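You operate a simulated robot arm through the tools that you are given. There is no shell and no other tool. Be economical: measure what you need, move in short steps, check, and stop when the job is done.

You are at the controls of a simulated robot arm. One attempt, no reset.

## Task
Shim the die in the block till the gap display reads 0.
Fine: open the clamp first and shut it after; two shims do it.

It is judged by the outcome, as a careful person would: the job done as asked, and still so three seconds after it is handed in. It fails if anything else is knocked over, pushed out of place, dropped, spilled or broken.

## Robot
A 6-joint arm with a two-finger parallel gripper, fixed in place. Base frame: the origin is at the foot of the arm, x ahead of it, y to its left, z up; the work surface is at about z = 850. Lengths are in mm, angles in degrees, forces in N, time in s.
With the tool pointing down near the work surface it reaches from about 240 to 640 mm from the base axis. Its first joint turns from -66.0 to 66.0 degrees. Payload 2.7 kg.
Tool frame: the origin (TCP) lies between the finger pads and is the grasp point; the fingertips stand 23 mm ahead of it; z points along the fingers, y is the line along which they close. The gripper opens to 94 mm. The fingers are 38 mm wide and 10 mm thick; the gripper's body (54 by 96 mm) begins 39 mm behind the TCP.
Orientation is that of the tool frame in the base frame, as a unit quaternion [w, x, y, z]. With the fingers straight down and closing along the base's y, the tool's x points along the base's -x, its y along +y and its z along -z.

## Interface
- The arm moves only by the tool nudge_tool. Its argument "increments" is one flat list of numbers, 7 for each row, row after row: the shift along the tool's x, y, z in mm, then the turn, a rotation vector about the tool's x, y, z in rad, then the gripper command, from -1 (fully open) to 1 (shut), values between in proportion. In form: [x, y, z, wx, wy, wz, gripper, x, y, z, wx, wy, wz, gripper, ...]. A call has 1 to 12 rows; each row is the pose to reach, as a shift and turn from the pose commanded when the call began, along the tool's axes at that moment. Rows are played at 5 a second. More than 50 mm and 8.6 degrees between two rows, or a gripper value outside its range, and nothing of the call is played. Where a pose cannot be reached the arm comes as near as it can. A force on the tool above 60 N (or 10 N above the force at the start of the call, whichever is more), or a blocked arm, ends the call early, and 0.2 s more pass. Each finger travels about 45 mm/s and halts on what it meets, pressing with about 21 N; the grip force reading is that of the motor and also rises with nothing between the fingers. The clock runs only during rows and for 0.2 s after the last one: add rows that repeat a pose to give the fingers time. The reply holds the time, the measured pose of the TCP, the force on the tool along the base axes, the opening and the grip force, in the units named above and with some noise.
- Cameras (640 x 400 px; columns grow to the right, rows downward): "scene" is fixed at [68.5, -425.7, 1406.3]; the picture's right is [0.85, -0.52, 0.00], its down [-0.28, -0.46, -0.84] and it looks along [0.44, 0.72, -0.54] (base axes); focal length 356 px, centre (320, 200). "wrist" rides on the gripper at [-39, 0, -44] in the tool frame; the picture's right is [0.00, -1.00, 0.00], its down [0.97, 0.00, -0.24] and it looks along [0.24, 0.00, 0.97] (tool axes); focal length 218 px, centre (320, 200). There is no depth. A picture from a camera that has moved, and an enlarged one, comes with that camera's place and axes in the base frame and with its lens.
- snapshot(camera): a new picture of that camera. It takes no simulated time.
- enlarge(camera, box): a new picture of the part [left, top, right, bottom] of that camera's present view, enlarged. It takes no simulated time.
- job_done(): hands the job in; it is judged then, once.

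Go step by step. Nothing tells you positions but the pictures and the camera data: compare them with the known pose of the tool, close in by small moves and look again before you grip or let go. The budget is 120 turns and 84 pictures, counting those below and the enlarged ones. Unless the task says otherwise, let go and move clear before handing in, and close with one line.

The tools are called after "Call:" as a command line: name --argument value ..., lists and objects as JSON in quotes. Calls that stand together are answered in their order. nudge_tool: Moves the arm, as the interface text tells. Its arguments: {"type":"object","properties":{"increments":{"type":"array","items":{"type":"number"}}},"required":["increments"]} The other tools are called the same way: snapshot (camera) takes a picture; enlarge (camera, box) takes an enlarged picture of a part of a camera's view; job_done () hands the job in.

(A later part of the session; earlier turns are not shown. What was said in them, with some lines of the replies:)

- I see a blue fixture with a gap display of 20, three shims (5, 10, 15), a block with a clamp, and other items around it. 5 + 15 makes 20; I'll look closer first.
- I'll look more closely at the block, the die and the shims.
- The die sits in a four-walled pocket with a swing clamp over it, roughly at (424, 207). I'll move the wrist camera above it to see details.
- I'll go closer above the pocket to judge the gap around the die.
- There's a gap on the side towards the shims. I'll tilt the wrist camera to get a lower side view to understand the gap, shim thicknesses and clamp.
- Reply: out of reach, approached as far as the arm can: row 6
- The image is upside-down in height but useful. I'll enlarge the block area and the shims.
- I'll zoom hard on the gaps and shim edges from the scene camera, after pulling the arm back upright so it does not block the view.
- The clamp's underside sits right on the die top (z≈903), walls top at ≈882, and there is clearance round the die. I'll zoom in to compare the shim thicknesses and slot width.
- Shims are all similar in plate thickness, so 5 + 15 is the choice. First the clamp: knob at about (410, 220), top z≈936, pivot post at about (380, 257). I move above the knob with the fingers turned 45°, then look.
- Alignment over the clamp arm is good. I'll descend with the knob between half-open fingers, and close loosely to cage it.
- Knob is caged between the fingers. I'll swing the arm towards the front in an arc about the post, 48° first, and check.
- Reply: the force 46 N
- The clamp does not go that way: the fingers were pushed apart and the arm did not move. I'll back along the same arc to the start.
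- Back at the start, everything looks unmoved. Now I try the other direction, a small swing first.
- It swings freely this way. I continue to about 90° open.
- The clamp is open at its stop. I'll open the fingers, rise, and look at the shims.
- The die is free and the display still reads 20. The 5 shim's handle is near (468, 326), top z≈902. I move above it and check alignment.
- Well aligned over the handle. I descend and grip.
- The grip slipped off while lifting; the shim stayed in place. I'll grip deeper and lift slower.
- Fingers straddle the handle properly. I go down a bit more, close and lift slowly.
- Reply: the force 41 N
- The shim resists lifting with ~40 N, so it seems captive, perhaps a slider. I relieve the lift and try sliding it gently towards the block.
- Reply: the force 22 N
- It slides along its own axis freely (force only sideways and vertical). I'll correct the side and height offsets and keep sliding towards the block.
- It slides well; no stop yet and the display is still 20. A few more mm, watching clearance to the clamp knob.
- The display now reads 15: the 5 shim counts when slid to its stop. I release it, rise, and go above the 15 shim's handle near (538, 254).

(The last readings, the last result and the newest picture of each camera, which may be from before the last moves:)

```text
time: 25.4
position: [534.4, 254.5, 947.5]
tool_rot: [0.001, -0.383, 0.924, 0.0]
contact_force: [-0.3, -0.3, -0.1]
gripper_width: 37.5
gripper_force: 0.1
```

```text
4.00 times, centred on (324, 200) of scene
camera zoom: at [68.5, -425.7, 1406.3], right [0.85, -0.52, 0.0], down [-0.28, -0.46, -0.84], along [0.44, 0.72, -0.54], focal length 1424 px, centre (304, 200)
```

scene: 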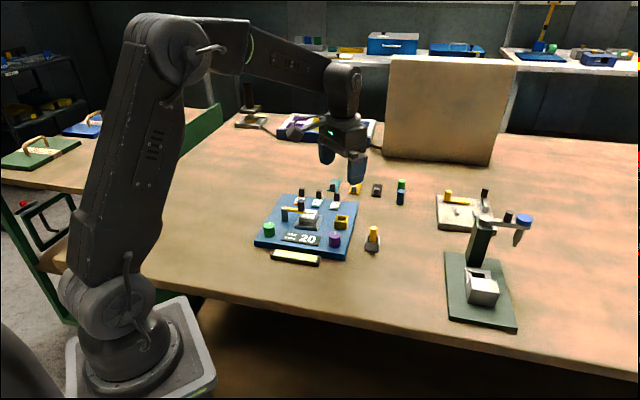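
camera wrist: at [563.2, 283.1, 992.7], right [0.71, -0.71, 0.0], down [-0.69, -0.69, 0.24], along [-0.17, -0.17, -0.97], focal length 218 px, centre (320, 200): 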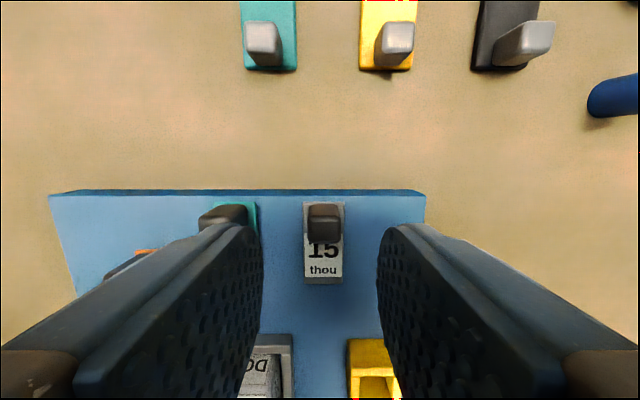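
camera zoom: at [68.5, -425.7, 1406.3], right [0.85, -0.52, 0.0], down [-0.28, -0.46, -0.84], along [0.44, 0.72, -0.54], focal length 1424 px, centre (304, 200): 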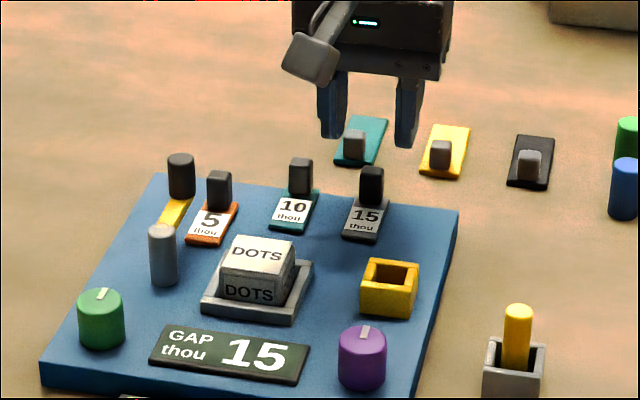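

The 5 is still engaged (display 15). Now the 15: small side correction, descend, grip and slide it along.

Call:
nudge_tool --increments '[0, -1.5, 25, 0, 0, 0, 0.2, 0, -1.5, 42, 0, 0, 0, 0.2, 1, -1.5, 47, 0, 0, 0, 0.2, 1, -1.5, 47, 0, 0, 0, 0.6, 1, -1.5, 47, 0, 0, 0, 1, 1, -1.5, 47, 0, 0, 0, 1, 1, -1.5, 47, 0, 0, 0, 1]'

Call:
nudge_tool --increments '[3, 0, 0, 0, 0, 0, 1, 6, 0, 0, 0, 0, 0, 1, 9, 0, 0, 0, 0, 0, 1, 12, 0, 0, 0, 0, 0, 1]'

Call:
enlarge --camera "scene" --box '[260, 150, 388, 250]'

```text
time: 27.0
position: [535.9, 253.2, 900.6]
tool_rot: [0.0, -0.383, 0.924, 0.001]
contact_force: [3.4, -3.4, -3.8]
gripper_width: 15.5
gripper_force: 45.1
```

```text
time: 28.0
position: [526.7, 243.8, 902.0]
tool_rot: [0.0, -0.383, 0.924, 0.0]
contact_force: [7.6, -6.7, -7.4]
gripper_width: 15.5
gripper_force: 45.0
```

```text
4.00 times, centred on (324, 200) of scene
camera zoom: at [68.8, -425.8, 1406.3], right [0.85, -0.52, 0.0], down [-0.28, -0.46, -0.84], along [0.44, 0.72, -0.54], focal length 1424 px, centre (304, 200)
```

zoom: 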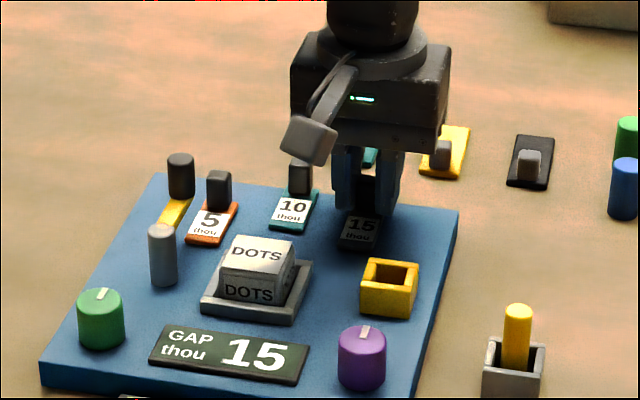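

It slides. I continue to its stop with small corrections.

Call:
nudge_tool --increments '[3, -0.8, 0.7, 0, 0, 0, 1, 6, -0.8, 0.7, 0, 0, 0, 1, 9, -0.8, 0.7, 0, 0, 0, 1, 12, -0.8, 0.7, 0, 0, 0, 1, 14, -0.8, 0.7, 0, 0, 0, 1, 16, -0.8, 0.7, 0, 0, 0, 1]'

Call:
enlarge --camera "scene" --box '[260, 150, 388, 250]'

```text
time: 29.4
position: [517.0, 233.6, 900.9]
tool_rot: [0.001, -0.383, 0.924, 0.001]
contact_force: [1.8, -1.8, 7.8]
gripper_width: 15.0
gripper_force: 45.2
```

```text
4.00 times, centred on (324, 200) of scene
camera zoom: at [68.5, -425.7, 1406.3], right [0.85, -0.52, 0.0], down [-0.28, -0.46, -0.84], along [0.44, 0.72, -0.54], focal length 1424 px, centre (304, 200)
```

zoom: 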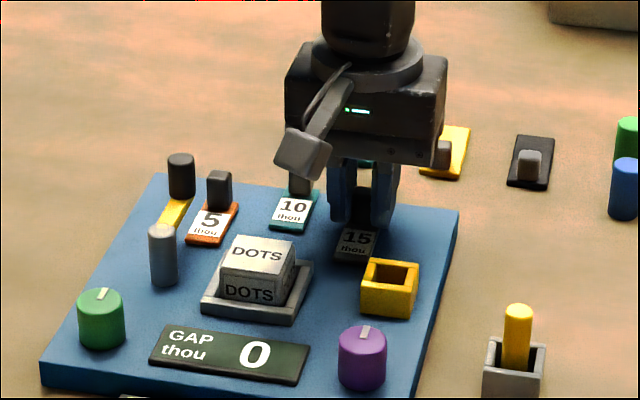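

The gap reads 0. I release the 15 shim, rise, and go back above the clamp knob at about (408, 291).

Call:
nudge_tool --increments '[0, 0, 0, 0, 0, 0, 0.2, 0, 0, 0, 0, 0, 0, 0.2, 0, 0, -40, 0, 0, 0, 0.2, 0, 0, -85, 0, 0, 0, 0.2, 12, 40, -85, 0, 0, 0, 0, 24, 80, -85, 0, 0, 0, 0, 36.3, 117.9, -85, 0, 0, 0, 0]'

Call:
snapshot --camera "wrist"

Call:
enlarge --camera "scene" --box '[260, 150, 388, 250]'

```text
time: 31.0
position: [406.8, 290.7, 985.4]
tool_rot: [0.001, -0.381, 0.924, 0.0]
contact_force: [-0.1, -0.2, 0.4]
gripper_width: 47.1
gripper_force: 0.1
```

```text
36 pictures are left
camera wrist: at [435.1, 318.1, 1030.1], right [0.71, -0.71, 0.0], down [-0.69, -0.69, 0.24], along [-0.17, -0.17, -0.97], focal length 218 px, centre (320, 200)
```

wrist: 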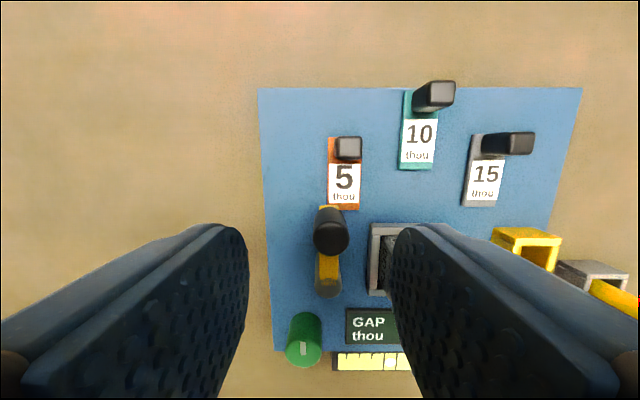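

```text
4.00 times, centred on (324, 200) of scene
camera zoom: at [68.5, -425.7, 1406.3], right [0.85, -0.52, 0.0], down [-0.28, -0.46, -0.84], along [0.44, 0.72, -0.54], focal length 1424 px, centre (304, 200)
```

zoom: 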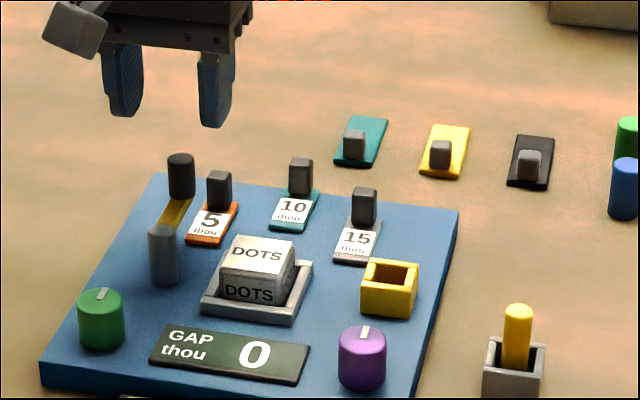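

Display holds 0. The knob lies ~5 mm to one side of the gripper centre; I correct, descend and cage it.

Call:
nudge_tool --increments '[0, -5, 20, 0, 0, 0, 0, 0, -5, 40, 0, 0, 0, 0, 0, -5, 51, 0, 0, 0, 0, 0, -5, 51, 0, 0, 0, 0.5, 0, -5, 51, 0, 0, 0, 0.5]'

Call:
snapshot --camera "wrist"

```text
time: 32.2
position: [410.6, 287.7, 934.0]
tool_rot: [0.001, -0.383, 0.924, 0.001]
contact_force: [-0.4, -0.4, 0.1]
gripper_width: 23.5
gripper_force: 0.0
```

```text
34 pictures are left
camera wrist: at [438.8, 315.9, 979.3], right [0.71, -0.71, 0.0], down [-0.69, -0.69, 0.24], along [-0.17, -0.17, -0.97], focal length 218 px, centre (320, 200)
```

wrist: 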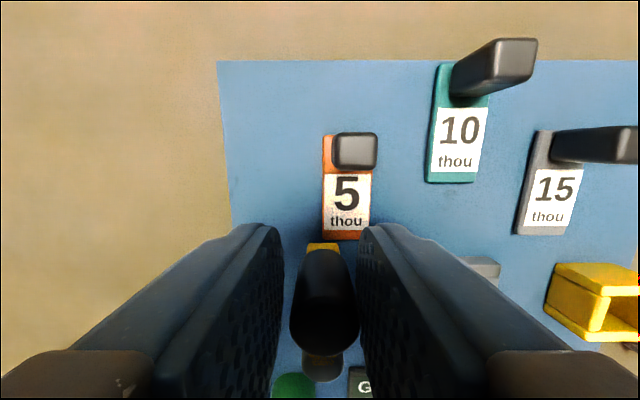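

Caged. I swing the arm back towards closed.

Call:
nudge_tool --increments '[0.5, -6.9, 0, 0, 0, 0.14, 0.5, 1.9, -13.6, 0, 0, 0, 0.279, 0.5, 4.3, -20.1, 0, 0, 0, 0.419, 0.5, 7.5, -26.2, 0, 0, 0, 0.559, 0.5, 11.6, -31.8, 0, 0, 0, 0.698, 0.5, 16.4, -36.8, 0, 0, 0, 0.838, 0.5, 21.8, -41, 0, 0, 0, 0.977, 0.5, 27.8, -44.5, 0, 0, 0, 1.117, 0.5, 34.2, -47.1, 0, 0, 0, 1.257, 0.5]'

Call:
snapshot --camera "wrist"

```text
time: 34.2
position: [420.3, 229.6, 935.1]
tool_rot: [0.0, 0.235, 0.972, 0.001]
contact_force: [0.5, 0.7, 0.2]
gripper_width: 23.7
gripper_force: 0.1
```

```text
33 pictures are left
camera wrist: at [455.0, 212.6, 979.0], right [-0.46, -0.89, 0.0], down [-0.86, 0.44, 0.24], along [-0.21, 0.11, -0.97], focal length 218 px, centre (320, 200)
```

wrist: 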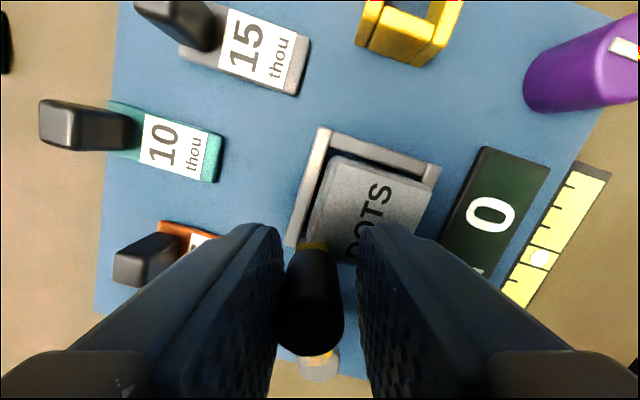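

Nearly closed, display still 0. I push the last ~18° gently to the stop.

Call:
nudge_tool --increments '[0.5, -6.9, 0, 0, 0, 0.14, 0.5, 1.9, -13.6, 0, 0, 0, 0.279, 0.5, 2.8, -16.5, 0, 0, 0, 0.314, 0.5, 3, -18.5, 0, 0, 0, 0.314, 0.5]'

Call:
snapshot --camera "wrist"

```text
time: 35.2
position: [409.5, 215.3, 934.3]
tool_rot: [0.001, 0.383, 0.924, 0.001]
contact_force: [1.2, 3.1, 0.1]
gripper_width: 24.9
gripper_force: 1.7
```

```text
32 pictures are left
camera wrist: at [437.5, 188.1, 979.4], right [-0.71, -0.71, 0.0], down [-0.69, 0.69, 0.24], along [-0.17, 0.17, -0.97], focal length 218 px, centre (320, 200)
```

wrist: 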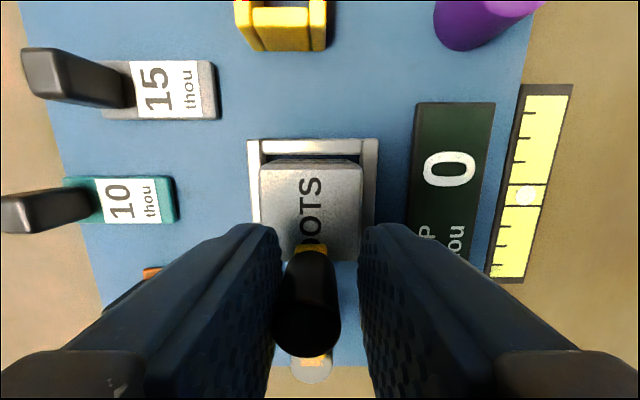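

The knob is against the left finger, at its stop (force ~3 N). I push 3 mm more to make sure, then open and rise.

Call:
nudge_tool --increments '[0, -3, 0, 0, 0, 0, 0.5, 0, -3, 0, 0, 0, 0, 0.5, 0, 4, 0, 0, 0, 0, 0, 0, 4, 0, 0, 0, 0, 0, 0, 4, 0, 0, 0, 0, 0, 0, 4, -40, 0, 0, 0, 0, 0, 4, -85, 0, 0, 0, 0, -35, 4, -110, 0, 0, 0, 0]'

Call:
snapshot --camera "wrist"

Call:
enlarge --camera "scene" --box '[240, 150, 400, 250]'

```text
time: 37.0
position: [436.5, 191.6, 1045.8]
tool_rot: [0.0, 0.383, 0.924, 0.001]
contact_force: [1.3, 0.3, -1.1]
gripper_width: 46.8
gripper_force: 0.0
```

```text
31 pictures are left
camera wrist: at [465.1, 165.0, 1090.1], right [-0.71, -0.71, 0.0], down [-0.69, 0.69, 0.24], along [-0.17, 0.17, -0.97], focal length 218 px, centre (320, 200)
```

wrist: 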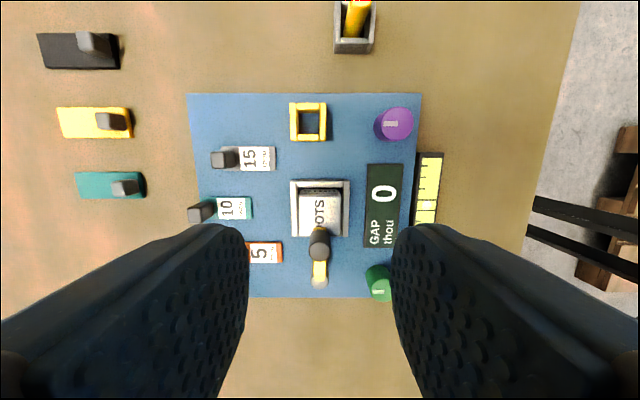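

```text
4.00 times, centred on (320, 200) of scene
camera zoom: at [68.5, -425.7, 1406.3], right [0.85, -0.52, 0.0], down [-0.28, -0.46, -0.84], along [0.44, 0.72, -0.54], focal length 1424 px, centre (320, 200)
```

zoom: 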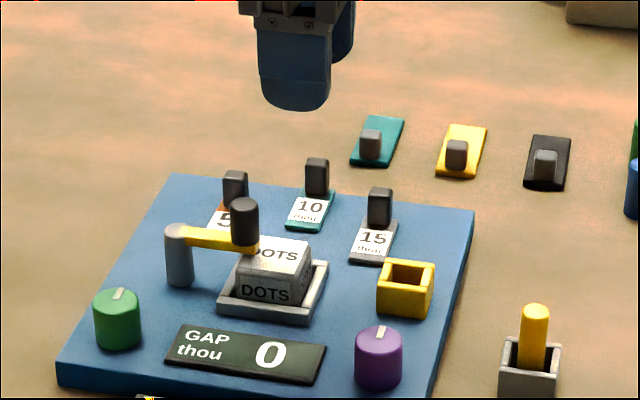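

The gap display reads 0, the 5 and 15 shims are in, the clamp is back over the die as at the start, and the arm is clear. I'm handing it in.

Call:
job_done

```text
The job is handed in.
```

I opened the clamp, slid in the 5 and 15 thou shims, and shut the clamp again. The gap display reads 0.
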